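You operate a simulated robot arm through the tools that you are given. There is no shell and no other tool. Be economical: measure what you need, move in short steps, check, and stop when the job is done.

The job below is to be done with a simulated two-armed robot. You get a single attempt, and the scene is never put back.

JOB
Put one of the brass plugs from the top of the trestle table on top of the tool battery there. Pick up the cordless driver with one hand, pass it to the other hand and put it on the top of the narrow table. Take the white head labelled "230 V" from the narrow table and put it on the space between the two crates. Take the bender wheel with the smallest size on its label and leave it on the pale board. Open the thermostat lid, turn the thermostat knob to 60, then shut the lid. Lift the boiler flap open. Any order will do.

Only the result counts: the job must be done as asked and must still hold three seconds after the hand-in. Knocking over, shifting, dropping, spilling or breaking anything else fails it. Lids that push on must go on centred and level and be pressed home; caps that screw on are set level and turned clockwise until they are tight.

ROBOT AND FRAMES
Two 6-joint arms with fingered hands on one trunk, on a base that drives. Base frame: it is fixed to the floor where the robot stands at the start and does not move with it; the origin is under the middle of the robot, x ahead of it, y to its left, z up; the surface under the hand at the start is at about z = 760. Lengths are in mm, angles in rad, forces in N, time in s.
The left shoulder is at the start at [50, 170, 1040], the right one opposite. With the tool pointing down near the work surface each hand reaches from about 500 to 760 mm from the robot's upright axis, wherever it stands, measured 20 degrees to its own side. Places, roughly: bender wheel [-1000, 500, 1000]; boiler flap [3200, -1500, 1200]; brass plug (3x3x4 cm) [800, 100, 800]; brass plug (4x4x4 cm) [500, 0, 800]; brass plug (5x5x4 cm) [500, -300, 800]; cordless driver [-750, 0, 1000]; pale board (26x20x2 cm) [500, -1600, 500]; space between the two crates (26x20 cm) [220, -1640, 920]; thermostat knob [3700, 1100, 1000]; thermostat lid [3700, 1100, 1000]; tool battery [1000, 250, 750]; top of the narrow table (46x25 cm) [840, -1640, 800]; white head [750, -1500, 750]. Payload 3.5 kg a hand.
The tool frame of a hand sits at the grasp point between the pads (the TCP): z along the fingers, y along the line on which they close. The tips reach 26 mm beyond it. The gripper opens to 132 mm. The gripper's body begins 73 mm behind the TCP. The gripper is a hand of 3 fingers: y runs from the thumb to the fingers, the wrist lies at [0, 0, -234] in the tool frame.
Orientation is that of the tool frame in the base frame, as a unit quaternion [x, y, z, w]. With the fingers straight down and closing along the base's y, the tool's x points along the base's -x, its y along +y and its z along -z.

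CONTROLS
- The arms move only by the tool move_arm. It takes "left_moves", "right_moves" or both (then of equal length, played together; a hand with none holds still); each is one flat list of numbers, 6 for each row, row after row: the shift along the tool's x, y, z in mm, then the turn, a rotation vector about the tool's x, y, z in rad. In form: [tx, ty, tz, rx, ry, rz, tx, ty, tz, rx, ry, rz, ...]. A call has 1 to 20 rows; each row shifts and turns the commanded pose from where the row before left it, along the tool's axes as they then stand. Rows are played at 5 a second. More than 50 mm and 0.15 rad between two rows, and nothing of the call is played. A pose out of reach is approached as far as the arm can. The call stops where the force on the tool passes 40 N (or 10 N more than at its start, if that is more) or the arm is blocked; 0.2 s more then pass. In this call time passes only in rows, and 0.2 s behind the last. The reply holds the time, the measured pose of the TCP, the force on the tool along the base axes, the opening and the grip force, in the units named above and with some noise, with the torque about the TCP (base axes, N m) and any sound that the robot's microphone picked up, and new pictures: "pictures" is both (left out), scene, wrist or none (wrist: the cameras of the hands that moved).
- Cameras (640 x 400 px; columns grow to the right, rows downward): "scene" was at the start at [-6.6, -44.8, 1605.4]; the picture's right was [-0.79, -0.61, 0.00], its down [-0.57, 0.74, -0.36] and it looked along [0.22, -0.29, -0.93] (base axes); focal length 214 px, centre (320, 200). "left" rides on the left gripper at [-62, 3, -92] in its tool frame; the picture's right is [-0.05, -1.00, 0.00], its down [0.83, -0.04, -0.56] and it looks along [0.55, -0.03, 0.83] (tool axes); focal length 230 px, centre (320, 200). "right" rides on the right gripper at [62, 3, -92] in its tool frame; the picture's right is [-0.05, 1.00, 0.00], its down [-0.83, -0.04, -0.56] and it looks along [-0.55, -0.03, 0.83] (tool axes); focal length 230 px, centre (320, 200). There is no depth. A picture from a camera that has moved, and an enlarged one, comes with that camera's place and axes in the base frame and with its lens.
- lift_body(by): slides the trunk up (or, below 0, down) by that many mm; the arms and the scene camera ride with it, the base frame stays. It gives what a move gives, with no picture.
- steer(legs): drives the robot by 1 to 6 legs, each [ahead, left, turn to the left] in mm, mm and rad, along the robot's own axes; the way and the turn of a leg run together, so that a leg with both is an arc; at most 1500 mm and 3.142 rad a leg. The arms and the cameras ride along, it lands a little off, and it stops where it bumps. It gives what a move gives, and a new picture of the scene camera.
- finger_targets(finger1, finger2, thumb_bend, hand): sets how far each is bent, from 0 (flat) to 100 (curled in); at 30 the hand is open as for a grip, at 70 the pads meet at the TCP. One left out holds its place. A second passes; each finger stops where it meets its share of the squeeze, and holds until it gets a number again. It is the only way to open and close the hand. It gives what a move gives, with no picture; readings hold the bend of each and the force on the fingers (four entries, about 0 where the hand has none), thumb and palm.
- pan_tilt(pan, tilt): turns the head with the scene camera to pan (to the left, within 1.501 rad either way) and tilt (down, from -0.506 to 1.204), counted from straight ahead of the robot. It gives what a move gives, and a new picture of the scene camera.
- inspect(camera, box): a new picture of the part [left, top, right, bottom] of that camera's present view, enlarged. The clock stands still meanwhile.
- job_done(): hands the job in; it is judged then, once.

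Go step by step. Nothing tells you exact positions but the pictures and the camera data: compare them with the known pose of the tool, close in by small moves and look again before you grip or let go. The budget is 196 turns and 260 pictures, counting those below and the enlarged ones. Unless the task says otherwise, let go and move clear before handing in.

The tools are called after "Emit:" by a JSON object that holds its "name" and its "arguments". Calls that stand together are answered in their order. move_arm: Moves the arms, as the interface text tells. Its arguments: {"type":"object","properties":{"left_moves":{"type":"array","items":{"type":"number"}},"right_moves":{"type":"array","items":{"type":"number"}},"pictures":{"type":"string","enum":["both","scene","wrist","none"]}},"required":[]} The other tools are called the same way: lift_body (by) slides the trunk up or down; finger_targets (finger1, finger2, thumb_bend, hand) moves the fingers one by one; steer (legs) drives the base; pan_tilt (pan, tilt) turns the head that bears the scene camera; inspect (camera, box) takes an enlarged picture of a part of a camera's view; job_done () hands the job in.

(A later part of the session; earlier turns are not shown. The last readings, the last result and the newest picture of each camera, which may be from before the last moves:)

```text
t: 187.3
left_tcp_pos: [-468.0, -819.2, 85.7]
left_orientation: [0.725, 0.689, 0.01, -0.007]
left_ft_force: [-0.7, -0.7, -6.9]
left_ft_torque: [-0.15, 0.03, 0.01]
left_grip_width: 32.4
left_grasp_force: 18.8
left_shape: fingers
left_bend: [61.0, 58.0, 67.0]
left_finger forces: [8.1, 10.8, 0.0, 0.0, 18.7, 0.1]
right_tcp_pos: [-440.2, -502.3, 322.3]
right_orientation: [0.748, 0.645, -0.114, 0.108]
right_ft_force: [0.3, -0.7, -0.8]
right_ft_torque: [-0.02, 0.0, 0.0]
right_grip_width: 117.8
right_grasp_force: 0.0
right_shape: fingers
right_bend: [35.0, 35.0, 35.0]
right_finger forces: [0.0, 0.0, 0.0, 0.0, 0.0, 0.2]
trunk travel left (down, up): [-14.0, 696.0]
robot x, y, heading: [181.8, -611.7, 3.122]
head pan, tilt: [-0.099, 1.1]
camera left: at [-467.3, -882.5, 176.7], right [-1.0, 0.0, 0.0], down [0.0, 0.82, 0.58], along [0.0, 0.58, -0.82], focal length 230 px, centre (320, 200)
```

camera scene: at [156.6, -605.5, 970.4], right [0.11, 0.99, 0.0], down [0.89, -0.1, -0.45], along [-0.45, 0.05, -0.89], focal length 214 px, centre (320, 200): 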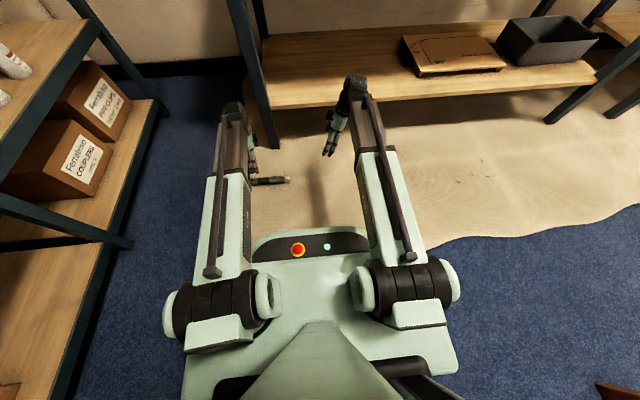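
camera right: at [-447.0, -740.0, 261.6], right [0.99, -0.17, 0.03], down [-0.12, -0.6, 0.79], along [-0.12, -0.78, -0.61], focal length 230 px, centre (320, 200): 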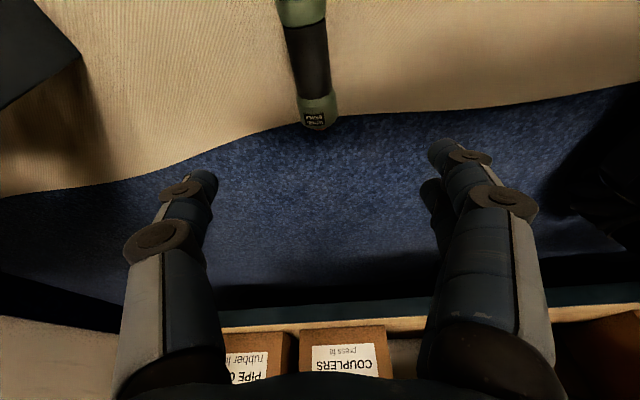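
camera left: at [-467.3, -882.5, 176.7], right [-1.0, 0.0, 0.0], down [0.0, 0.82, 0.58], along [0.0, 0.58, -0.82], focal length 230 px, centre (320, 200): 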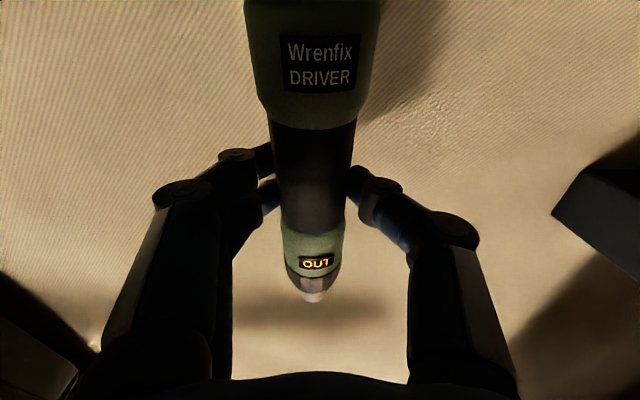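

It holds well and nearly level. I raise the trunk and bring both hands to the hand-over pose.

Emit:
{"name": "lift_body", "arguments": {"by": 400}}

Emit:
{"name": "lift_body", "arguments": {"by": 150}}

Emit:
{"name": "move_arm", "arguments": {"left_moves": [0, 0, 0, 0, 0, 0.12, 0, 0, 0, 0, 0, 0.12, 30, 5, -10, 0, 0, 0, 30, 5, -10, 0, 0, 0, 30, 5, -10, 0, 0, 0, 30, 5, -10, 0, 0, 0], "right_moves": [0, 0, 0, 0.047, 0, 0.1, 0, 0, 0, 0, 0, 0.03, 0, 0, 0, 0, 0, 0, 0, 0, 0, 0, 0, 0, 0, 0, 0, 0, 0, 0, 0, 0, 0, 0, 0, 0], "pictures": "wrist"}}

```text
t: 191.1
left_tcp_pos: [-467.8, -818.8, 484.4]
left_orientation: [0.725, 0.689, 0.01, -0.008]
left_ft_force: [0.4, 0.2, -5.2]
left_ft_torque: [-0.17, 0.04, 0.01]
left_grip_width: 32.6
left_grasp_force: 18.3
left_shape: fingers
left_bend: [61.0, 58.0, 67.0]
left_finger forces: [8.1, 10.8, 0.0, 0.0, 18.5, 0.0]
right_tcp_pos: [-442.3, -501.8, 721.1]
right_orientation: [0.748, 0.644, -0.115, 0.108]
right_ft_force: [-0.3, -0.6, 0.5]
right_ft_torque: [0.0, 0.01, -0.01]
right_grip_width: 117.9
right_grasp_force: 0.0
right_shape: fingers
right_bend: [35.0, 35.0, 35.0]
right_finger forces: [0.0, 0.0, 0.1, 0.0, 0.0, 0.0]
trunk travel left (down, up): [-414.0, 296.0]
robot x, y, heading: [181.5, -610.7, 3.132]
head pan, tilt: [-0.099, 1.1]
```

```text
t: 192.8
left_tcp_pos: [-468.4, -818.4, 634.8]
left_orientation: [0.725, 0.689, 0.01, -0.007]
left_ft_force: [0.3, -0.5, -5.5]
left_ft_torque: [-0.18, 0.01, 0.03]
left_grip_width: 32.5
left_grasp_force: 18.6
left_shape: fingers
left_bend: [61.0, 58.0, 67.0]
left_finger forces: [8.0, 10.8, 0.1, 0.0, 18.5, 0.1]
right_tcp_pos: [-441.1, -502.9, 871.5]
right_orientation: [0.748, 0.645, -0.114, 0.109]
right_ft_force: [0.1, 0.6, -0.3]
right_ft_torque: [0.0, 0.01, 0.01]
right_grip_width: 117.8
right_grasp_force: 0.1
right_shape: fingers
right_bend: [35.0, 35.0, 35.0]
right_finger forces: [0.0, 0.0, 0.1, 0.0, 0.0, 0.1]
trunk travel left (down, up): [-564.0, 146.0]
robot x, y, heading: [177.9, -612.0, 3.131]
head pan, tilt: [-0.099, 1.1]
```

```text
t: 194.2
left_tcp_pos: [-415.0, -709.4, 678.4]
left_orientation: [0.801, 0.598, 0.008, -0.009]
left_ft_force: [-0.2, -0.3, -6.6]
left_ft_torque: [-0.18, 0.07, -0.02]
left_grip_width: 32.4
left_grasp_force: 18.7
left_shape: fingers
left_bend: [61.0, 58.0, 67.0]
left_finger forces: [7.9, 10.8, 0.1, 0.0, 18.5, 0.0]
right_tcp_pos: [-440.7, -501.3, 872.9]
right_orientation: [0.79, 0.592, -0.123, 0.099]
right_ft_force: [0.0, -0.1, 0.2]
right_ft_torque: [0.01, 0.03, -0.01]
right_grip_width: 117.6
right_grasp_force: 0.0
right_shape: fingers
right_bend: [35.0, 35.0, 35.0]
right_finger forces: [0.0, 0.1, 0.0, 0.0, 0.1, 0.0]
trunk travel left (down, up): [-564.0, 146.0]
robot x, y, heading: [180.7, -611.3, 3.124]
head pan, tilt: [-0.099, 1.1]
camera right: at [-414.2, -419.6, 941.3], right [0.94, -0.33, 0.03], down [-0.22, -0.58, 0.79], along [-0.24, -0.75, -0.62], focal length 230 px, centre (320, 200)
camera left: at [-428.7, -771.5, 768.9], right [-0.97, 0.24, 0.0], down [0.19, 0.79, 0.58], along [0.13, 0.56, -0.82], focal length 230 px, centre (320, 200)
```

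right: 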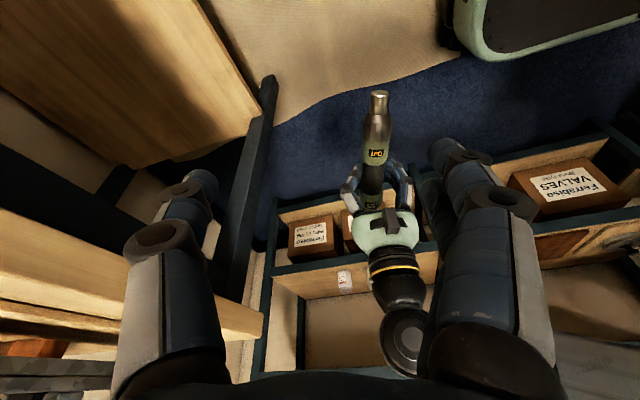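
left: 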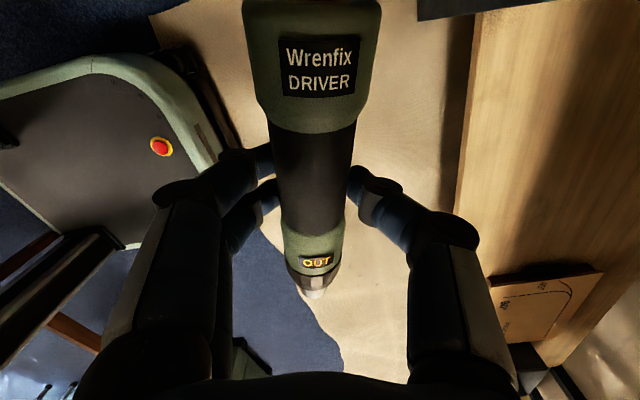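

Emit:
{"name": "move_arm", "arguments": {"right_moves": [-25, 27, 8.5, 0, 0, 0, -25, 27, 8.5, 0, 0, 0, -25, 27, 8.5, 0, 0, 0, 0, 0, 35, 0, 0, 0, 0, 0, 35, 0, 0, 0, 0, 0, 35, 0, 0, 0], "pictures": "wrist"}}

```text
t: 195.6
left_tcp_pos: [-414.6, -709.4, 677.1]
left_orientation: [0.802, 0.597, 0.009, -0.008]
left_ft_force: [-0.5, 0.2, -5.8]
left_ft_torque: [-0.17, 0.06, 0.03]
left_grip_width: 32.4
left_grasp_force: 18.6
left_shape: fingers
left_bend: [61.0, 58.0, 67.0]
left_finger forces: [7.9, 10.7, 0.0, 0.1, 18.4, 0.0]
right_tcp_pos: [-390.8, -632.0, 773.8]
right_orientation: [0.79, 0.593, -0.122, 0.099]
right_ft_force: [-0.1, 0.0, 0.2]
right_ft_torque: [0.02, -0.04, -0.04]
right_grip_width: 117.6
right_grasp_force: 0.0
right_shape: fingers
right_bend: [35.0, 35.0, 35.0]
right_finger forces: [0.0, 0.0, 0.0, 0.1, 0.0, 0.0]
trunk travel left (down, up): [-564.0, 146.0]
robot x, y, heading: [183.2, -611.6, 3.126]
head pan, tilt: [-0.099, 1.1]
camera right: at [-365.3, -550.2, 843.0], right [0.94, -0.33, 0.03], down [-0.22, -0.58, 0.79], along [-0.24, -0.75, -0.62], focal length 230 px, centre (320, 200)
```

right: 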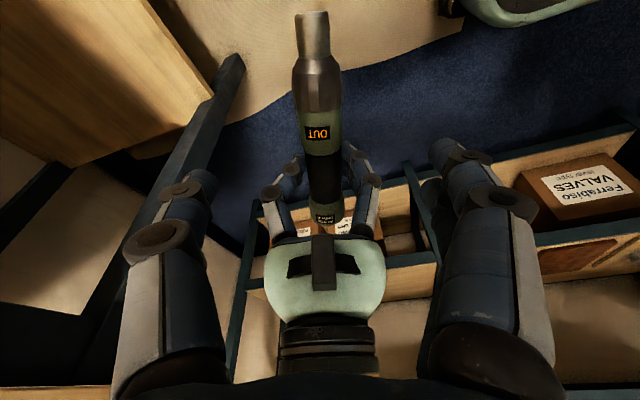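

Perfectly lined up with the green section. I continue down along the tool axis and close the right hand.

Emit:
{"name": "move_arm", "arguments": {"right_moves": [0, 0, 35, 0, 0, 0, 0, 0, 35, 0, 0, 0, 0, 0, 34, 0, 0, 0], "pictures": "wrist"}}

Emit:
{"name": "finger_targets", "arguments": {"hand": "right", "finger1": 78, "finger2": 78, "thumb_bend": 78}}

Emit:
{"name": "inspect", "arguments": {"camera": "right", "box": [160, 50, 480, 250]}}

```text
t: 196.4
left_tcp_pos: [-415.9, -709.7, 676.9]
left_orientation: [0.802, 0.597, 0.009, -0.009]
left_ft_force: [0.2, -0.3, -5.8]
left_ft_torque: [-0.17, 0.02, 0.04]
left_grip_width: 32.3
left_grasp_force: 18.5
left_shape: fingers
left_bend: [61.0, 58.0, 67.0]
left_finger forces: [8.0, 10.7, 0.0, 0.0, 18.4, 0.0]
right_tcp_pos: [-399.9, -661.9, 673.1]
right_orientation: [0.79, 0.592, -0.123, 0.099]
right_ft_force: [-0.1, -0.7, 0.2]
right_ft_torque: [0.02, -0.01, 0.0]
right_grip_width: 117.8
right_grasp_force: 0.0
right_shape: fingers
right_bend: [35.0, 35.0, 35.0]
right_finger forces: [0.0, 0.1, 0.0, 0.0, 0.1, 0.0]
trunk travel left (down, up): [-564.0, 146.0]
robot x, y, heading: [178.4, -614.5, 3.134]
head pan, tilt: [-0.099, 1.1]
camera right: at [-374.0, -580.1, 743.2], right [0.94, -0.33, 0.03], down [-0.22, -0.58, 0.79], along [-0.24, -0.75, -0.62], focal length 230 px, centre (320, 200)
```

right: 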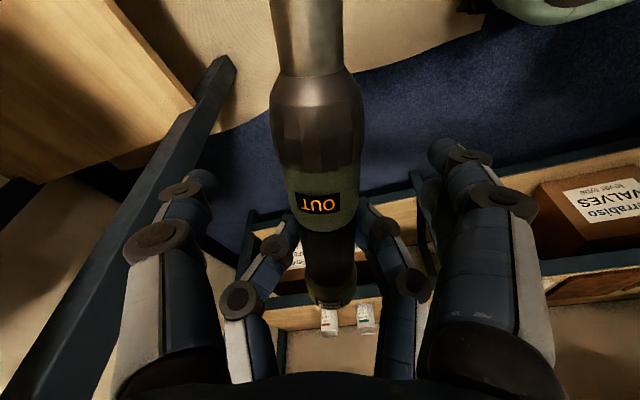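

```text
t: 197.4
left_tcp_pos: [-414.5, -710.5, 677.1]
left_orientation: [0.802, 0.597, 0.009, -0.008]
left_ft_force: [1.5, -0.8, -4.5]
left_ft_torque: [-0.09, 0.08, -0.05]
left_grip_width: 32.3
left_grasp_force: 18.7
left_shape: fingers
left_bend: [61.0, 58.0, 67.0]
left_finger forces: [8.9, 10.9, 0.0, 0.1, 18.1, 0.0]
right_tcp_pos: [-401.0, -661.7, 674.3]
right_orientation: [0.791, 0.592, -0.122, 0.098]
right_ft_force: [-1.4, -1.4, -0.5]
right_ft_torque: [0.06, -0.05, -0.05]
right_grip_width: 39.0
right_grasp_force: 18.4
right_shape: fingers
right_bend: [59.0, 58.0, 64.0]
right_finger forces: [9.1, 9.0, 0.0, 0.0, 18.8, 0.0]
trunk travel left (down, up): [-564.0, 146.0]
robot x, y, heading: [179.6, -607.1, 3.129]
head pan, tilt: [-0.099, 1.1]
```

```text
2.00 times, centred on (320, 150) of right
camera zoom: at [-373.9, -580.0, 743.7], right [0.94, -0.33, 0.03], down [-0.22, -0.58, 0.79], along [-0.24, -0.75, -0.62], focal length 460 px, centre (320, 300)
```

zoom: 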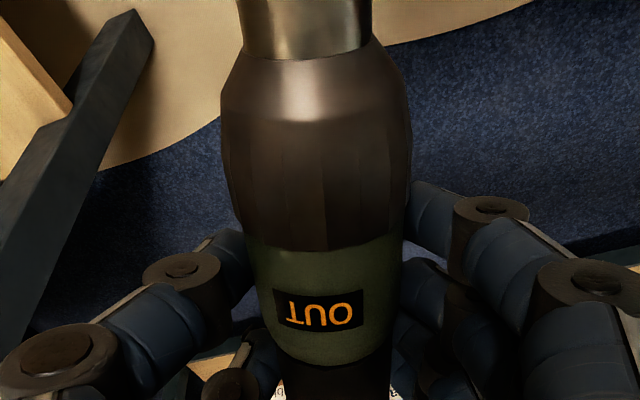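

The right hand grips firmly with balanced forces. I open the left hand and raise it away.

Emit:
{"name": "finger_targets", "arguments": {"hand": "left", "finger1": 40, "finger2": 40, "thumb_bend": 40}}

Emit:
{"name": "move_arm", "arguments": {"left_moves": [0, 0, -30, 0, 0, 0, 0, 0, -30, 0, 0, 0, -30, 0, -20, 0, 0, 0, -40, 0, 0, 0, 0, 0, -40, 0, 0, 0, 0, 0], "pictures": "none"}}

Emit:
{"name": "inspect", "arguments": {"camera": "right", "box": [0, 0, 640, 400]}}

```text
t: 198.4
left_tcp_pos: [-415.2, -709.0, 677.4]
left_orientation: [0.802, 0.597, 0.01, -0.008]
left_ft_force: [0.7, 0.8, -1.0]
left_ft_torque: [0.01, -0.03, 0.0]
left_grip_width: 100.9
left_grasp_force: 0.0
left_shape: fingers
left_bend: [40.0, 40.0, 40.0]
left_finger forces: [0.1, 0.1, 0.1, 0.0, 0.0, 0.0]
right_tcp_pos: [-400.0, -661.5, 675.7]
right_orientation: [0.791, 0.591, -0.123, 0.098]
right_ft_force: [0.2, -0.4, -0.5]
right_ft_torque: [0.1, 0.02, 0.01]
right_grip_width: 39.0
right_grasp_force: 17.6
right_shape: fingers
right_bend: [59.0, 57.0, 64.0]
right_finger forces: [9.3, 8.4, 0.1, 0.0, 17.5, 0.0]
trunk travel left (down, up): [-564.0, 146.0]
robot x, y, heading: [179.5, -611.2, 3.126]
head pan, tilt: [-0.099, 1.1]
```

```text
t: 199.6
left_tcp_pos: [-448.0, -819.3, 753.6]
left_orientation: [0.802, 0.597, 0.009, -0.008]
left_ft_force: [0.7, 0.3, -0.7]
left_ft_torque: [-0.03, 0.0, 0.01]
left_grip_width: 100.8
left_grasp_force: 0.2
left_shape: fingers
left_bend: [40.0, 40.0, 40.0]
left_finger forces: [0.1, 0.1, 0.1, 0.0, 0.1, 0.1]
right_tcp_pos: [-400.2, -662.2, 674.4]
right_orientation: [0.79, 0.592, -0.123, 0.099]
right_ft_force: [0.3, 0.1, 0.0]
right_ft_torque: [0.13, -0.04, -0.02]
right_grip_width: 38.9
right_grasp_force: 17.4
right_shape: fingers
right_bend: [59.0, 57.0, 64.0]
right_finger forces: [9.4, 8.6, 0.0, 0.1, 17.5, 0.0]
trunk travel left (down, up): [-564.0, 146.0]
robot x, y, heading: [181.0, -615.2, 3.121]
head pan, tilt: [-0.099, 1.1]
```

```text
1.00 times, centred on (320, 200) of right (not enlarged: the box is as wide or as high as the picture)
camera zoom: at [-373.8, -579.9, 743.6], right [0.94, -0.33, 0.03], down [-0.22, -0.58, 0.78], along [-0.24, -0.75, -0.62], focal length 230 px, centre (320, 200)
```

zoom: 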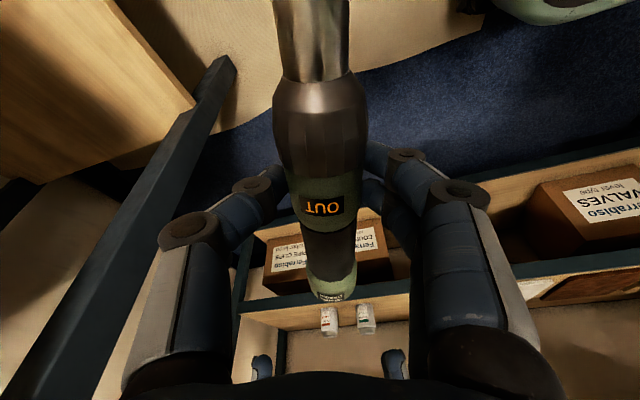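

Handed over cleanly. Next I go to the narrow table: raise both hands, move to open floor, turn, and approach it diagonally.

Emit:
{"name": "lift_body", "arguments": {"by": 146}}

Emit:
{"name": "move_arm", "arguments": {"right_moves": [-12, 0, -35, 0, 0, 0, -12, 0, -35, 0, 0, 0], "pictures": "none"}}

Emit:
{"name": "steer", "arguments": {"legs": [[180, 88, 0], [0, 0, 1.27], [0, 0, 1.27], [300, -40, 0]]}}

Emit:
{"name": "pan_tilt", "arguments": {"pan": -0.2, "tilt": 0.75}}

```text
t: 201.4
left_tcp_pos: [-448.5, -818.6, 898.9]
left_orientation: [0.802, 0.597, 0.008, -0.009]
left_ft_force: [0.1, 0.2, 1.0]
left_ft_torque: [0.0, 0.03, 0.0]
left_grip_width: 100.8
left_grasp_force: 0.1
left_shape: fingers
left_bend: [40.0, 40.0, 40.0]
left_finger forces: [0.0, 0.0, 0.0, 0.0, 0.1, 0.1]
right_tcp_pos: [-399.5, -662.3, 820.1]
right_orientation: [0.79, 0.592, -0.122, 0.099]
right_ft_force: [0.6, -0.5, -6.1]
right_ft_torque: [0.09, 0.01, 0.02]
right_grip_width: 38.9
right_grasp_force: 18.1
right_shape: fingers
right_bend: [59.0, 57.0, 64.0]
right_finger forces: [9.3, 8.5, 0.1, 0.1, 17.5, 0.0]
trunk travel left (down, up): [-710.0, 0.0]
robot x, y, heading: [181.9, -611.4, 3.131]
head pan, tilt: [-0.099, 1.1]
```

```text
t: 202.0
left_tcp_pos: [-445.8, -817.9, 899.1]
left_orientation: [0.802, 0.597, 0.009, -0.009]
left_ft_force: [1.1, -0.2, 1.0]
left_ft_torque: [-0.04, 0.01, -0.03]
left_grip_width: 101.0
left_grasp_force: 0.0
left_shape: fingers
left_bend: [40.0, 40.0, 40.0]
left_finger forces: [0.0, 0.0, 0.1, 0.1, 0.0, 0.1]
right_tcp_pos: [-402.1, -663.4, 896.2]
right_orientation: [0.79, 0.592, -0.122, 0.099]
right_ft_force: [0.3, 1.0, -5.2]
right_ft_torque: [0.12, 0.0, -0.02]
right_grip_width: 39.3
right_grasp_force: 17.7
right_shape: fingers
right_bend: [59.0, 57.0, 64.0]
right_finger forces: [9.4, 8.4, 0.0, 0.0, 17.4, 0.0]
trunk travel left (down, up): [-710.0, 0.0]
robot x, y, heading: [178.7, -607.7, 3.131]
head pan, tilt: [-0.099, 1.1]
```

```text
t: 211.5
left_tcp_pos: [847.2, -1107.2, 898.8]
left_orientation: [-0.323, 0.946, -0.005, -0.011]
left_ft_force: [0.1, 0.6, 0.7]
left_ft_torque: [0.05, 0.02, 0.0]
left_grip_width: 100.9
left_grasp_force: 0.1
left_shape: fingers
left_bend: [40.0, 40.0, 40.0]
left_finger forces: [0.0, 0.0, 0.0, 0.0, 0.0, 0.0]
right_tcp_pos: [719.5, -1207.3, 894.4]
right_orientation: [-0.321, 0.934, 0.056, 0.147]
right_ft_force: [1.2, 0.6, -6.0]
right_ft_torque: [-0.05, 0.06, 0.01]
right_grip_width: 38.6
right_grasp_force: 16.6
right_shape: fingers
right_bend: [59.0, 57.0, 65.0]
right_finger forces: [8.8, 7.8, 0.0, 0.0, 16.4, 0.0]
trunk travel left (down, up): [-710.0, 0.0]
robot x, y, heading: [213.5, -908.6, -0.64]
head pan, tilt: [-0.099, 1.1]
camera scene: at [230.7, -928.5, 1666.3], right [-0.67, -0.74, 0.0], down [-0.66, 0.6, -0.45], along [0.34, -0.3, -0.89], focal length 214 px, centre (320, 200)
```

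scene: 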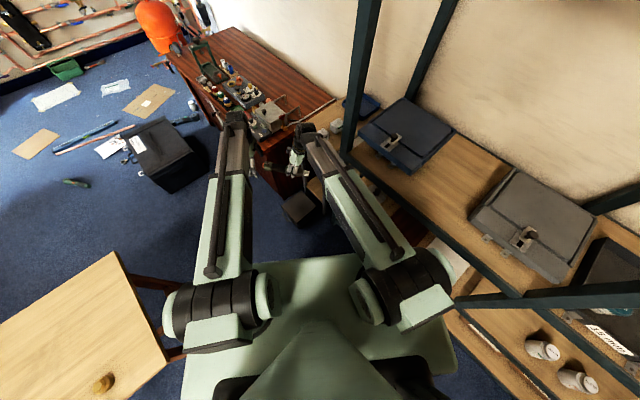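

```text
t: 212.3
left_tcp_pos: [846.3, -1106.5, 897.5]
left_orientation: [-0.322, 0.947, -0.006, -0.012]
left_ft_force: [0.2, 0.1, 0.1]
left_ft_torque: [0.01, -0.01, -0.01]
left_grip_width: 100.9
left_grasp_force: 0.1
left_shape: fingers
left_bend: [40.0, 40.0, 40.0]
left_finger forces: [0.0, 0.0, 0.1, 0.1, 0.0, 0.1]
right_tcp_pos: [719.5, -1206.8, 895.5]
right_orientation: [-0.322, 0.934, 0.057, 0.147]
right_ft_force: [-0.5, 0.6, -5.2]
right_ft_torque: [-0.05, 0.07, 0.0]
right_grip_width: 38.5
right_grasp_force: 16.4
right_shape: fingers
right_bend: [59.0, 57.0, 65.0]
right_finger forces: [8.7, 8.0, 0.0, 0.0, 16.3, 0.0]
trunk travel left (down, up): [-710.0, 0.0]
robot x, y, heading: [214.8, -909.4, -0.634]
head pan, tilt: [-0.201, 0.75]
camera scene: at [238.4, -946.6, 1692.0], right [-0.74, -0.67, 0.0], down [-0.46, 0.51, -0.73], along [0.49, -0.54, -0.68], focal length 214 px, centre (320, 200)
```

scene: 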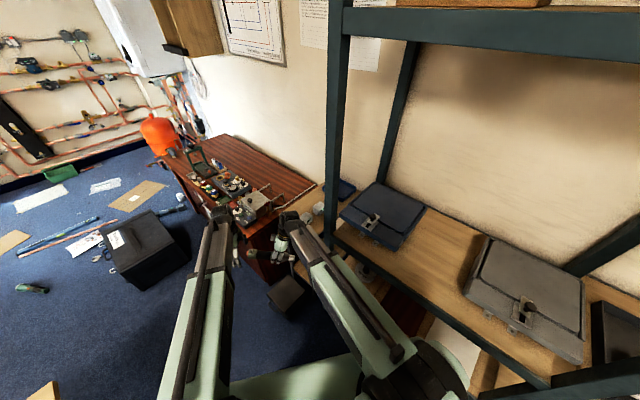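

Emit:
{"name": "inspect", "arguments": {"camera": "scene", "box": [260, 170, 380, 270]}}

```text
4.00 times, centred on (320, 220) of scene
camera zoom: at [238.4, -946.6, 1692.0], right [-0.74, -0.67, 0.0], down [-0.46, 0.51, -0.73], along [0.49, -0.54, -0.68], focal length 858 px, centre (320, 120)
```

zoom: 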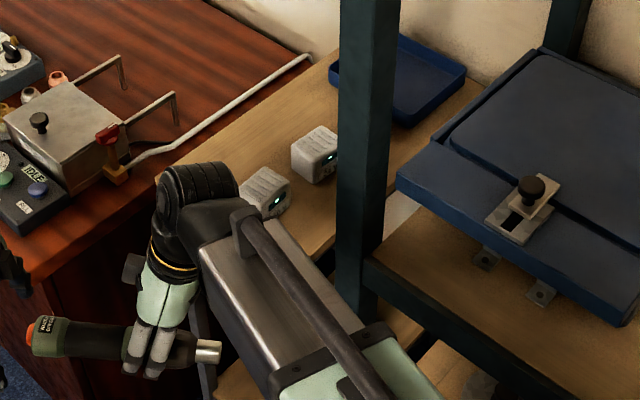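

Emit:
{"name": "inspect", "arguments": {"camera": "scene", "box": [300, 196, 332, 226]}}

```text
13.33 times, centred on (316, 211) of scene
camera zoom: at [238.4, -946.6, 1692.0], right [-0.74, -0.67, 0.0], down [-0.46, 0.51, -0.73], along [0.49, -0.54, -0.68], focal length 2860 px, centre (373, 53)
```

zoom: 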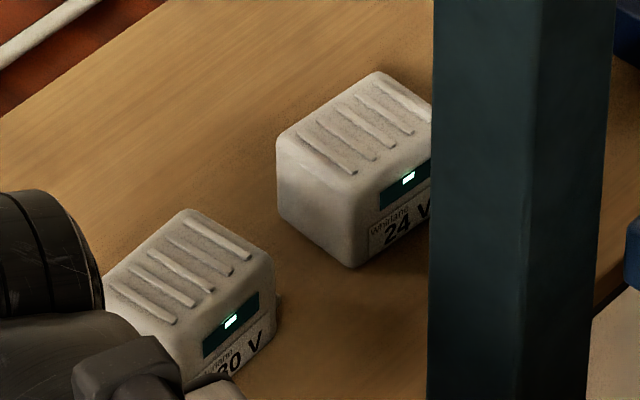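

The near head reads "230 V" (the far one 24 V). I first put the driver down on the table's free east side, axis along y, so I yaw the right hand accordingly.

Emit:
{"name": "move_arm", "arguments": {"right_moves": [0, 0, 0, 0.0434, 0, 0.1329, 0, 0, 0, 0.0434, 0, 0.1329, 0, 0, 0, 0.0434, 0, 0.1329, 0, 0, 0, 0.0434, 0, 0.1329, 0, 0, 0, 0.0434, 0, 0.1329, 0, 0, 0, 0.0434, 0, 0.1329, 0, 0, 0, 0.0434, 0, 0.1329, 0, 0, 0, 0.0434, 0, 0.1329, 0, 0, 0, 0.0434, 0, 0.1329, 0, 0, 0, 0.0434, 0, 0.1329, 0, 0, 0, 0.0434, 0, 0.1329, 0, 0, 0, 0.0434, 0, 0.1329, 0, 0, 0, 0.0434, 0, 0.1329, 0, 0, 0, 0.0434, 0, 0.1329, 0, 0, 0, 0.0434, 0, 0.1329, 0, 0, 0, 0.0434, 0, 0.1329], "pictures": "wrist"}}

```text
t: 215.7
left_tcp_pos: [845.7, -1107.3, 899.2]
left_orientation: [-0.323, 0.946, -0.005, -0.011]
left_ft_force: [0.1, -0.3, 0.4]
left_ft_torque: [0.01, 0.02, 0.01]
left_grip_width: 101.0
left_grasp_force: 0.1
left_shape: fingers
left_bend: [40.0, 40.0, 40.0]
left_finger forces: [0.0, 0.0, 0.0, 0.0, 0.0, 0.1]
right_tcp_pos: [718.5, -1206.4, 895.7]
right_orientation: [0.699, 0.699, -0.111, 0.106]
right_ft_force: [0.4, -0.3, -5.6]
right_ft_torque: [0.11, -0.02, 0.0]
right_grip_width: 38.5
right_grasp_force: 16.9
right_shape: fingers
right_bend: [59.0, 57.0, 65.0]
right_finger forces: [9.0, 8.2, 0.0, 0.0, 16.5, 0.0]
trunk travel left (down, up): [-710.0, 0.0]
robot x, y, heading: [218.6, -910.1, -0.638]
head pan, tilt: [-0.201, 0.75]
camera right: at [723.2, -1120.5, 965.1], right [1.0, -0.05, 0.01], down [-0.04, -0.62, 0.78], along [-0.04, -0.78, -0.62], focal length 230 px, centre (320, 200)
```

right: 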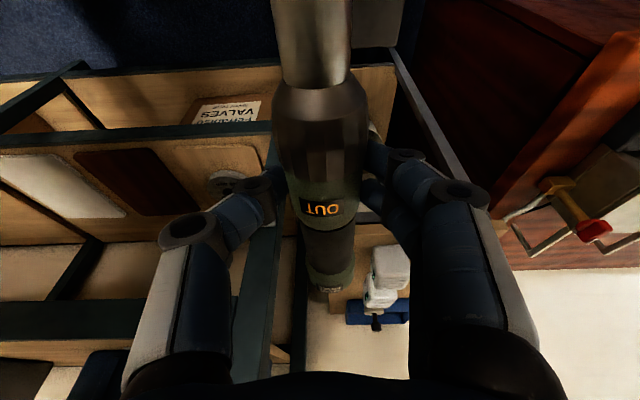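

Emit:
{"name": "steer", "arguments": {"legs": [[181, 10, 0]]}}

Emit:
{"name": "move_arm", "arguments": {"right_moves": [-42, 15, 12, 0, 0, 0, -42, 15, 12, 0, 0, 0, -42, 0, 12, 0, 0, 0], "pictures": "wrist"}}

```text
t: 217.2
left_tcp_pos: [997.0, -1211.3, 897.9]
left_orientation: [-0.32, 0.947, -0.004, -0.011]
left_ft_force: [0.1, -0.5, -0.3]
left_ft_torque: [0.01, 0.04, 0.01]
left_grip_width: 101.2
left_grasp_force: 0.0
left_shape: fingers
left_bend: [40.0, 40.0, 40.0]
left_finger forces: [0.0, 0.0, 0.1, 0.0, 0.0, 0.1]
right_tcp_pos: [872.1, -1310.7, 895.1]
right_orientation: [0.7, 0.697, -0.112, 0.105]
right_ft_force: [0.3, 0.4, -6.3]
right_ft_torque: [0.11, 0.05, 0.01]
right_grip_width: 38.4
right_grasp_force: 17.0
right_shape: fingers
right_bend: [59.0, 57.0, 65.0]
right_finger forces: [9.0, 8.2, 0.0, 0.0, 16.4, 0.0]
trunk travel left (down, up): [-710.0, 0.0]
robot x, y, heading: [367.1, -1008.4, -0.641]
head pan, tilt: [-0.201, 0.75]
camera scene: at [392.2, -1048.6, 1692.0], right [-0.75, -0.67, 0.0], down [-0.46, 0.51, -0.73], along [0.49, -0.55, -0.68], focal length 214 px, centre (320, 200)
```

scene: 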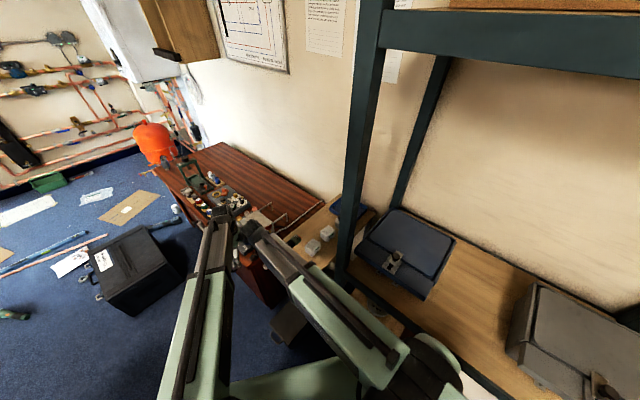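

```text
t: 218.0
left_tcp_pos: [997.3, -1210.1, 898.3]
left_orientation: [-0.319, 0.948, -0.005, -0.012]
left_ft_force: [0.6, -0.3, -0.5]
left_ft_torque: [0.01, 0.02, -0.02]
left_grip_width: 100.8
left_grasp_force: 0.1
left_shape: fingers
left_bend: [40.0, 40.0, 40.0]
left_finger forces: [0.0, 0.0, 0.0, 0.0, 0.1, 0.1]
right_tcp_pos: [898.3, -1442.7, 894.9]
right_orientation: [0.7, 0.697, -0.111, 0.106]
right_ft_force: [-0.1, -0.6, -5.1]
right_ft_torque: [0.14, 0.03, -0.05]
right_grip_width: 38.3
right_grasp_force: 16.1
right_shape: fingers
right_bend: [59.0, 57.0, 65.0]
right_finger forces: [9.0, 8.2, 0.1, 0.1, 16.5, 0.0]
trunk travel left (down, up): [-710.0, 0.0]
robot x, y, heading: [367.8, -1011.1, -0.649]
head pan, tilt: [-0.201, 0.75]
camera right: at [902.2, -1357.8, 965.7], right [1.0, -0.06, 0.01], down [-0.04, -0.62, 0.78], along [-0.04, -0.78, -0.63], focal length 230 px, centre (320, 200)
```

right: 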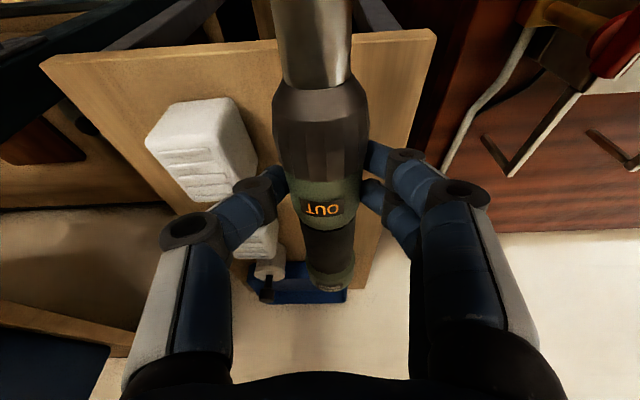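

The table top is at z ≈ 801, and the strip x 848–969 east of the heads is free. I bring the driver over it and down near the surface.

Emit:
{"name": "move_arm", "arguments": {"right_moves": [-41.5, 6, 13, 0, 0, 0, -41.5, 6, 13, 0, 0, 0, 6, 0, 19, 0, 0, 0, 5, 0, 15, 0, 0, 0], "pictures": "wrist"}}

Emit:
{"name": "inspect", "arguments": {"camera": "scene", "box": [220, 190, 380, 290]}}

```text
t: 219.0
left_tcp_pos: [998.9, -1210.8, 899.3]
left_orientation: [-0.32, 0.947, -0.005, -0.01]
left_ft_force: [0.2, 0.4, -0.2]
left_ft_torque: [0.0, -0.04, 0.0]
left_grip_width: 101.2
left_grasp_force: 0.1
left_shape: fingers
left_bend: [40.0, 40.0, 40.0]
left_finger forces: [0.0, 0.0, 0.0, 0.0, 0.1, 0.0]
right_tcp_pos: [909.5, -1526.5, 861.6]
right_orientation: [0.7, 0.697, -0.111, 0.105]
right_ft_force: [0.2, 0.0, -5.6]
right_ft_torque: [0.11, 0.0, 0.04]
right_grip_width: 38.5
right_grasp_force: 16.9
right_shape: fingers
right_bend: [59.0, 57.0, 65.0]
right_finger forces: [9.0, 8.3, 0.1, 0.1, 16.6, 0.0]
trunk travel left (down, up): [-710.0, 0.0]
robot x, y, heading: [369.3, -1001.4, -0.643]
head pan, tilt: [-0.201, 0.75]
camera right: at [912.8, -1441.3, 932.4], right [1.0, -0.06, 0.01], down [-0.04, -0.62, 0.78], along [-0.04, -0.78, -0.62], focal length 230 px, centre (320, 200)
```

right: 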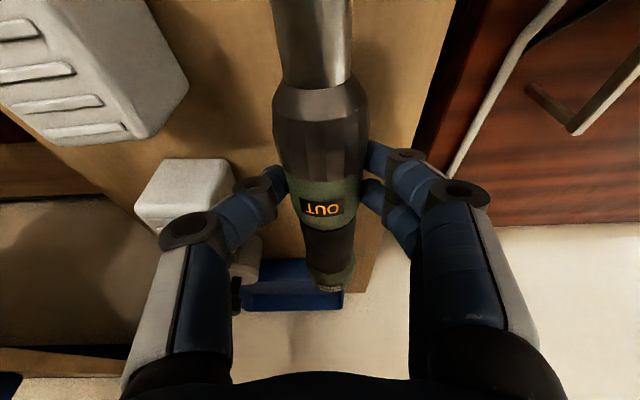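

```text
4.00 times, centred on (300, 240) of scene
camera zoom: at [390.6, -1047.8, 1692.1], right [-0.75, -0.67, 0.0], down [-0.45, 0.51, -0.73], along [0.49, -0.55, -0.68], focal length 858 px, centre (400, 40)
```

zoom: 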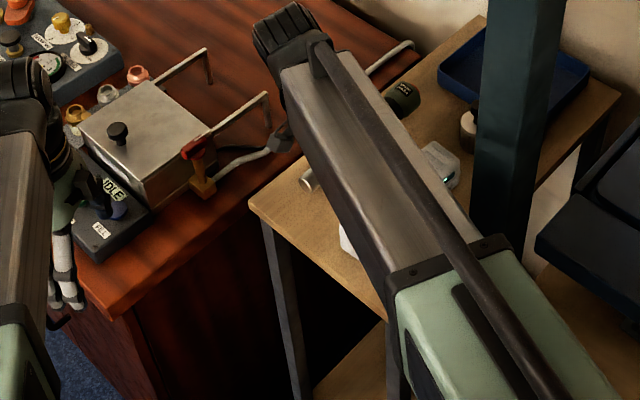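

The left hand hovers close to the cabinet corner without touching, so I keep the base still. I lower the driver in small steps.

Emit:
{"name": "move_arm", "arguments": {"right_moves": [1.8, 0, 5.7, 0, 0, 0, 1.2, 0, 3.8, 0, 0, 0, 1.2, 0, 3.8, 0, 0, 0], "pictures": "none"}}

Emit:
{"name": "move_arm", "arguments": {"right_moves": [0.9, 0, 2.8, 0, 0, 0, 0.9, 0, 2.8, 0, 0, 0], "pictures": "wrist"}}

```text
t: 219.8
left_tcp_pos: [996.8, -1211.1, 899.8]
left_orientation: [-0.32, 0.948, -0.005, -0.011]
left_ft_force: [-1.0, 0.5, -0.6]
left_ft_torque: [0.0, -0.02, -0.02]
left_grip_width: 100.7
left_grasp_force: 0.1
left_shape: fingers
left_bend: [40.0, 40.0, 40.0]
left_finger forces: [0.0, 0.0, 0.1, 0.1, 0.1, 0.0]
right_tcp_pos: [909.7, -1527.3, 849.3]
right_orientation: [0.701, 0.697, -0.112, 0.105]
right_ft_force: [0.2, -0.1, -4.9]
right_ft_torque: [0.12, 0.03, 0.0]
right_grip_width: 38.2
right_grasp_force: 16.7
right_shape: fingers
right_bend: [59.0, 57.0, 65.0]
right_finger forces: [8.9, 8.2, 0.1, 0.0, 16.7, 0.1]
trunk travel left (down, up): [-710.0, 0.0]
robot x, y, heading: [370.2, -1008.8, -0.642]
head pan, tilt: [-0.201, 0.75]
```

```text
t: 220.4
left_tcp_pos: [997.6, -1210.0, 900.4]
left_orientation: [-0.32, 0.947, -0.006, -0.011]
left_ft_force: [0.5, -0.1, 0.7]
left_ft_torque: [-0.02, -0.03, 0.0]
left_grip_width: 100.8
left_grasp_force: 0.1
left_shape: fingers
left_bend: [40.0, 40.0, 40.0]
left_finger forces: [0.0, 0.0, 0.0, 0.0, 0.0, 0.0]
right_tcp_pos: [911.0, -1527.6, 842.4]
right_orientation: [0.7, 0.697, -0.112, 0.105]
right_ft_force: [0.0, -0.2, -5.1]
right_ft_torque: [0.11, 0.01, -0.01]
right_grip_width: 38.4
right_grasp_force: 17.2
right_shape: fingers
right_bend: [59.0, 57.0, 65.0]
right_finger forces: [9.0, 8.2, 0.1, 0.1, 16.6, 0.0]
trunk travel left (down, up): [-710.0, 0.0]
robot x, y, heading: [365.6, -1009.1, -0.644]
head pan, tilt: [-0.201, 0.75]
camera right: at [914.0, -1441.9, 912.8], right [1.0, -0.06, 0.01], down [-0.04, -0.62, 0.78], along [-0.04, -0.78, -0.62], focal length 230 px, centre (320, 200)
```

right: 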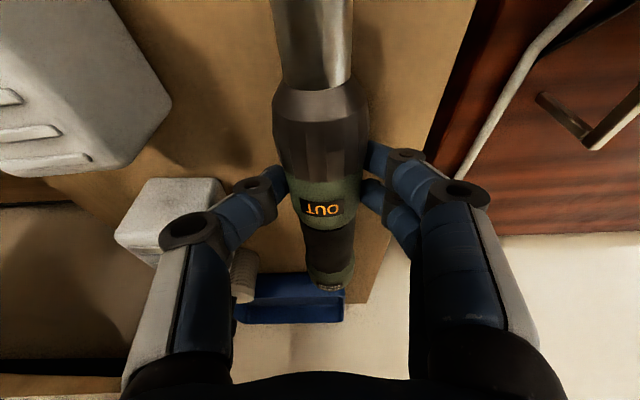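

Emit:
{"name": "move_arm", "arguments": {"right_moves": [0.9, 2, 2.8, 0, 0, 0, 0.6, 0, 1.9, 0, 0, 0], "pictures": "none"}}

Emit:
{"name": "inspect", "arguments": {"camera": "right", "box": [100, 130, 340, 300]}}

```text
t: 221.0
left_tcp_pos: [997.2, -1212.2, 900.2]
left_orientation: [-0.319, 0.948, -0.005, -0.011]
left_ft_force: [0.7, 0.7, 0.1]
left_ft_torque: [0.01, 0.04, 0.01]
left_grip_width: 101.0
left_grasp_force: 0.0
left_shape: fingers
left_bend: [40.0, 40.0, 40.0]
left_finger forces: [0.0, 0.0, 0.0, 0.0, 0.1, 0.0]
right_tcp_pos: [912.1, -1527.7, 839.5]
right_orientation: [0.701, 0.696, -0.111, 0.106]
right_ft_force: [-2.0, -2.0, 4.4]
right_ft_torque: [0.1, 0.08, -0.04]
right_grip_width: 38.4
right_grasp_force: 18.1
right_shape: fingers
right_bend: [59.0, 57.0, 65.0]
right_finger forces: [8.9, 7.8, 0.0, 0.0, 19.7, 0.0]
trunk travel left (down, up): [-710.0, 0.0]
robot x, y, heading: [366.4, -1010.0, -0.643]
head pan, tilt: [-0.201, 0.75]
```

```text
2.35 times, centred on (220, 215) of right
camera zoom: at [915.9, -1441.7, 909.2], right [1.0, -0.06, 0.01], down [-0.04, -0.62, 0.78], along [-0.04, -0.78, -0.62], focal length 541 px, centre (555, 165)
```

zoom: 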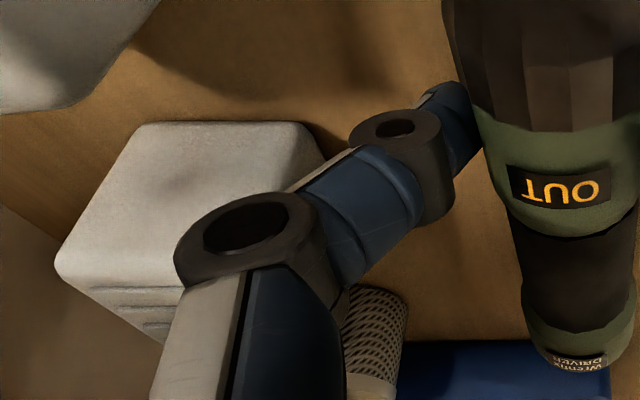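

Contact with the table. I open the right hand gradually.

Emit:
{"name": "finger_targets", "arguments": {"hand": "right", "finger1": 52, "finger2": 52, "thumb_bend": 52}}

Emit:
{"name": "inspect", "arguments": {"camera": "right", "box": [0, 0, 640, 400]}}

```text
t: 222.0
left_tcp_pos: [996.7, -1210.1, 899.4]
left_orientation: [-0.32, 0.947, -0.006, -0.011]
left_ft_force: [-0.2, -0.4, 0.0]
left_ft_torque: [-0.04, -0.01, 0.01]
left_grip_width: 100.8
left_grasp_force: 0.0
left_shape: fingers
left_bend: [40.0, 40.0, 40.0]
left_finger forces: [0.0, 0.0, 0.1, 0.0, 0.1, 0.0]
right_tcp_pos: [913.2, -1526.7, 839.3]
right_orientation: [0.7, 0.697, -0.111, 0.105]
right_ft_force: [0.3, 0.9, 0.6]
right_ft_torque: [-0.02, 0.0, -0.02]
right_grip_width: 60.5
right_grasp_force: 0.0
right_shape: fingers
right_bend: [52.0, 52.0, 52.0]
right_finger forces: [0.0, 0.0, 0.1, 0.1, 0.0, 0.1]
trunk travel left (down, up): [-710.0, 0.0]
robot x, y, heading: [368.0, -1009.5, -0.64]
head pan, tilt: [-0.201, 0.75]
```

```text
1.00 times, centred on (320, 200) of right (not enlarged: the box is as wide or as high as the picture)
camera zoom: at [916.2, -1441.1, 908.1], right [1.0, -0.06, 0.01], down [-0.04, -0.62, 0.78], along [-0.04, -0.78, -0.62], focal length 230 px, centre (320, 200)
```

zoom: 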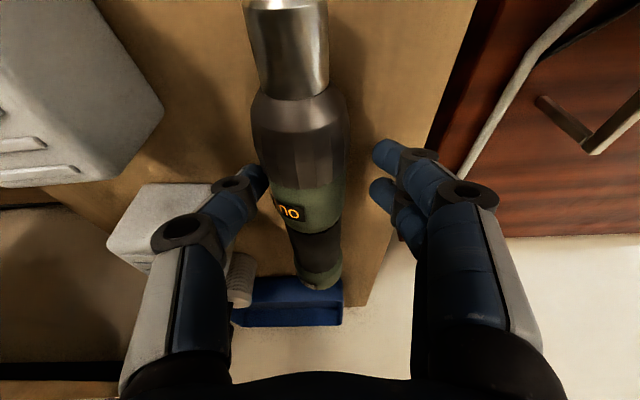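

Emit:
{"name": "move_arm", "arguments": {"right_moves": [0, 0, -12, 0, 0, 0, 0, 0, -25, 0, 0, 0, 0, 0, -30, 0, 0, 0, 0, 0, -30, 0, 0, 0], "pictures": "wrist"}}

```text
t: 223.0
left_tcp_pos: [996.4, -1211.3, 899.2]
left_orientation: [-0.32, 0.947, -0.005, -0.011]
left_ft_force: [0.3, 0.6, -0.1]
left_ft_torque: [-0.02, 0.04, 0.0]
left_grip_width: 101.0
left_grasp_force: 0.1
left_shape: fingers
left_bend: [40.0, 40.0, 40.0]
left_finger forces: [0.0, 0.0, 0.0, 0.0, 0.1, 0.0]
right_tcp_pos: [914.1, -1497.5, 933.9]
right_orientation: [0.701, 0.697, -0.112, 0.105]
right_ft_force: [0.3, 0.3, -0.1]
right_ft_torque: [-0.05, 0.0, 0.05]
right_grip_width: 60.6
right_grasp_force: 0.0
right_shape: fingers
right_bend: [52.0, 52.0, 52.0]
right_finger forces: [0.0, 0.0, 0.0, 0.1, 0.0, 0.1]
trunk travel left (down, up): [-710.0, 0.0]
robot x, y, heading: [364.2, -1011.3, -0.64]
head pan, tilt: [-0.201, 0.75]
camera right: at [917.6, -1411.7, 1003.3], right [1.0, -0.06, 0.01], down [-0.04, -0.62, 0.78], along [-0.04, -0.78, -0.62], focal length 230 px, centre (320, 200)
```

right: 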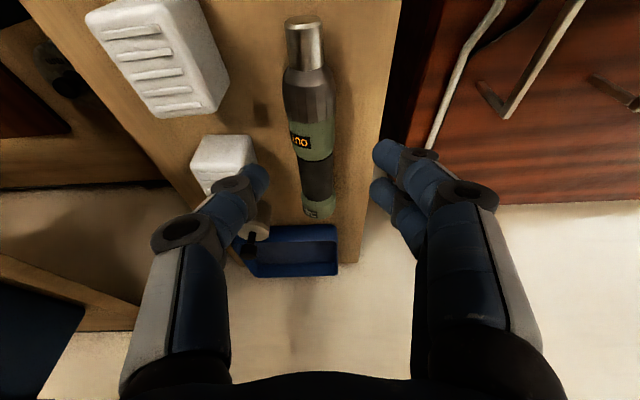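

The driver rests on the table. The right hand is now well placed to take the 230 V head too, near [815,-1468]; I open moderately and hover over it.

Emit:
{"name": "finger_targets", "arguments": {"hand": "right", "finger1": 42, "finger2": 42, "thumb_bend": 42}}

Emit:
{"name": "move_arm", "arguments": {"right_moves": [9, -33, -3, 0, 0, 0, 9, -33, -3, 0, 0, 0, 9, -33, -3, 0, 0, 0], "pictures": "wrist"}}

```text
t: 224.0
left_tcp_pos: [997.0, -1211.8, 898.0]
left_orientation: [-0.32, 0.947, -0.006, -0.01]
left_ft_force: [-0.4, 0.1, 0.1]
left_ft_torque: [0.03, 0.04, 0.0]
left_grip_width: 100.8
left_grasp_force: 0.1
left_shape: fingers
left_bend: [40.0, 40.0, 40.0]
left_finger forces: [0.0, 0.0, 0.0, 0.0, 0.1, 0.0]
right_tcp_pos: [916.2, -1498.6, 932.3]
right_orientation: [0.7, 0.697, -0.112, 0.105]
right_ft_force: [0.7, -0.3, -1.2]
right_ft_torque: [0.03, -0.05, 0.02]
right_grip_width: 94.2
right_grasp_force: 0.0
right_shape: fingers
right_bend: [42.0, 42.0, 42.0]
right_finger forces: [0.0, 0.0, 0.1, 0.0, 0.0, 0.1]
trunk travel left (down, up): [-710.0, 0.0]
robot x, y, heading: [367.7, -1007.0, -0.648]
head pan, tilt: [-0.201, 0.75]
```

```text
t: 224.8
left_tcp_pos: [997.5, -1209.9, 899.8]
left_orientation: [-0.319, 0.947, -0.006, -0.012]
left_ft_force: [0.4, -0.1, -0.7]
left_ft_torque: [0.0, 0.0, 0.02]
left_grip_width: 101.1
left_grasp_force: 0.0
left_shape: fingers
left_bend: [40.0, 40.0, 40.0]
left_finger forces: [0.0, 0.0, 0.1, 0.1, 0.0, 0.1]
right_tcp_pos: [816.3, -1466.9, 935.2]
right_orientation: [0.701, 0.696, -0.112, 0.105]
right_ft_force: [-0.7, -1.2, -0.1]
right_ft_torque: [0.0, 0.01, -0.02]
right_grip_width: 94.5
right_grasp_force: 0.1
right_shape: fingers
right_bend: [42.0, 42.0, 42.0]
right_finger forces: [0.0, 0.0, 0.0, 0.1, 0.0, 0.1]
trunk travel left (down, up): [-710.0, 0.0]
robot x, y, heading: [370.3, -1006.6, -0.64]
head pan, tilt: [-0.201, 0.75]
camera right: at [820.2, -1381.3, 1005.0], right [1.0, -0.06, 0.01], down [-0.04, -0.62, 0.78], along [-0.04, -0.78, -0.62], focal length 230 px, centre (320, 200)
```

right: 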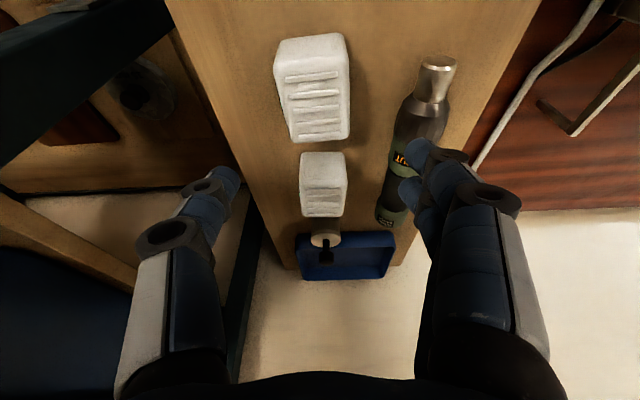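

Emit:
{"name": "move_arm", "arguments": {"right_moves": [9, -1.5, 28.6, 0, 0, 0, 9, -1.5, 28.6, 0, 0, 0], "pictures": "wrist"}}

```text
t: 225.4
left_tcp_pos: [997.1, -1211.2, 899.4]
left_orientation: [-0.32, 0.947, -0.006, -0.011]
left_ft_force: [0.8, -0.2, -0.5]
left_ft_torque: [-0.02, -0.01, 0.02]
left_grip_width: 100.8
left_grasp_force: 0.0
left_shape: fingers
left_bend: [40.0, 40.0, 40.0]
left_finger forces: [0.1, 0.0, 0.1, 0.0, 0.1, 0.0]
right_tcp_pos: [811.7, -1468.2, 873.4]
right_orientation: [0.7, 0.698, -0.111, 0.104]
right_ft_force: [0.3, 0.2, -1.1]
right_ft_torque: [0.01, 0.01, -0.02]
right_grip_width: 94.5
right_grasp_force: 0.0
right_shape: fingers
right_bend: [42.0, 42.0, 42.0]
right_finger forces: [0.0, 0.0, 0.0, 0.0, 0.1, 0.0]
trunk travel left (down, up): [-710.0, 0.0]
robot x, y, heading: [369.2, -1008.1, -0.646]
head pan, tilt: [-0.201, 0.75]
camera right: at [816.3, -1382.8, 943.2], right [1.0, -0.06, 0.01], down [-0.04, -0.62, 0.78], along [-0.04, -0.78, -0.62], focal length 230 px, centre (320, 200)
```

right: 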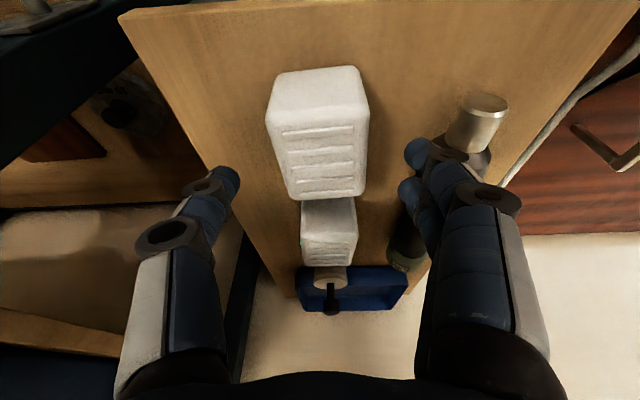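

The finger knuckles would pass close to the driver's bit, so I narrow the fingers slightly and shift 5 mm away before the last descent.

Emit:
{"name": "finger_targets", "arguments": {"hand": "right", "finger1": 47, "finger2": 47, "thumb_bend": 44}}

Emit:
{"name": "move_arm", "arguments": {"right_moves": [4, -4, 14, 0, 0, 0, 4, 0, 13, 0, 0, 0], "pictures": "wrist"}}

```text
t: 226.4
left_tcp_pos: [996.7, -1210.0, 899.7]
left_orientation: [-0.32, 0.947, -0.005, -0.01]
left_ft_force: [0.2, -0.1, -0.2]
left_ft_torque: [0.02, -0.04, -0.02]
left_grip_width: 100.9
left_grasp_force: 0.1
left_shape: fingers
left_bend: [40.0, 40.0, 40.0]
left_finger forces: [0.0, 0.0, 0.0, 0.0, 0.0, 0.1]
right_tcp_pos: [811.9, -1468.1, 873.8]
right_orientation: [0.701, 0.697, -0.111, 0.106]
right_ft_force: [-0.4, -0.3, 0.5]
right_ft_torque: [-0.04, 0.01, -0.02]
right_grip_width: 83.8
right_grasp_force: 0.0
right_shape: fingers
right_bend: [47.0, 47.0, 44.0]
right_finger forces: [0.0, 0.0, 0.0, 0.1, 0.0, 0.1]
trunk travel left (down, up): [-710.0, 0.0]
robot x, y, heading: [365.3, -1006.8, -0.645]
head pan, tilt: [-0.201, 0.75]
```

```text
t: 227.0
left_tcp_pos: [997.2, -1211.7, 899.8]
left_orientation: [-0.32, 0.947, -0.005, -0.011]
left_ft_force: [-0.7, 0.8, -0.1]
left_ft_torque: [-0.04, -0.02, 0.04]
left_grip_width: 101.1
left_grasp_force: 0.1
left_shape: fingers
left_bend: [40.0, 40.0, 40.0]
left_finger forces: [0.1, 0.0, 0.1, 0.0, 0.0, 0.0]
right_tcp_pos: [808.9, -1469.0, 843.7]
right_orientation: [0.7, 0.697, -0.112, 0.107]
right_ft_force: [-0.4, 0.0, 0.7]
right_ft_torque: [-0.01, 0.03, 0.0]
right_grip_width: 83.9
right_grasp_force: 0.0
right_shape: fingers
right_bend: [47.0, 47.0, 44.0]
right_finger forces: [0.1, 0.0, 0.1, 0.0, 0.1, 0.0]
trunk travel left (down, up): [-710.0, 0.0]
robot x, y, heading: [368.8, -1009.5, -0.641]
head pan, tilt: [-0.201, 0.75]
camera right: at [812.7, -1383.2, 914.4], right [1.0, -0.06, 0.01], down [-0.04, -0.62, 0.78], along [-0.04, -0.78, -0.62], focal length 230 px, centre (320, 200)
```

right: 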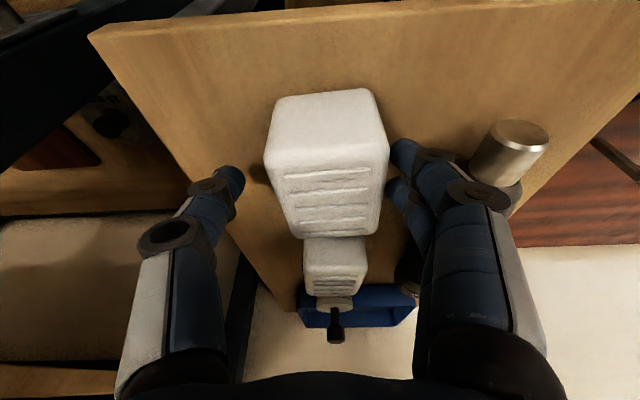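

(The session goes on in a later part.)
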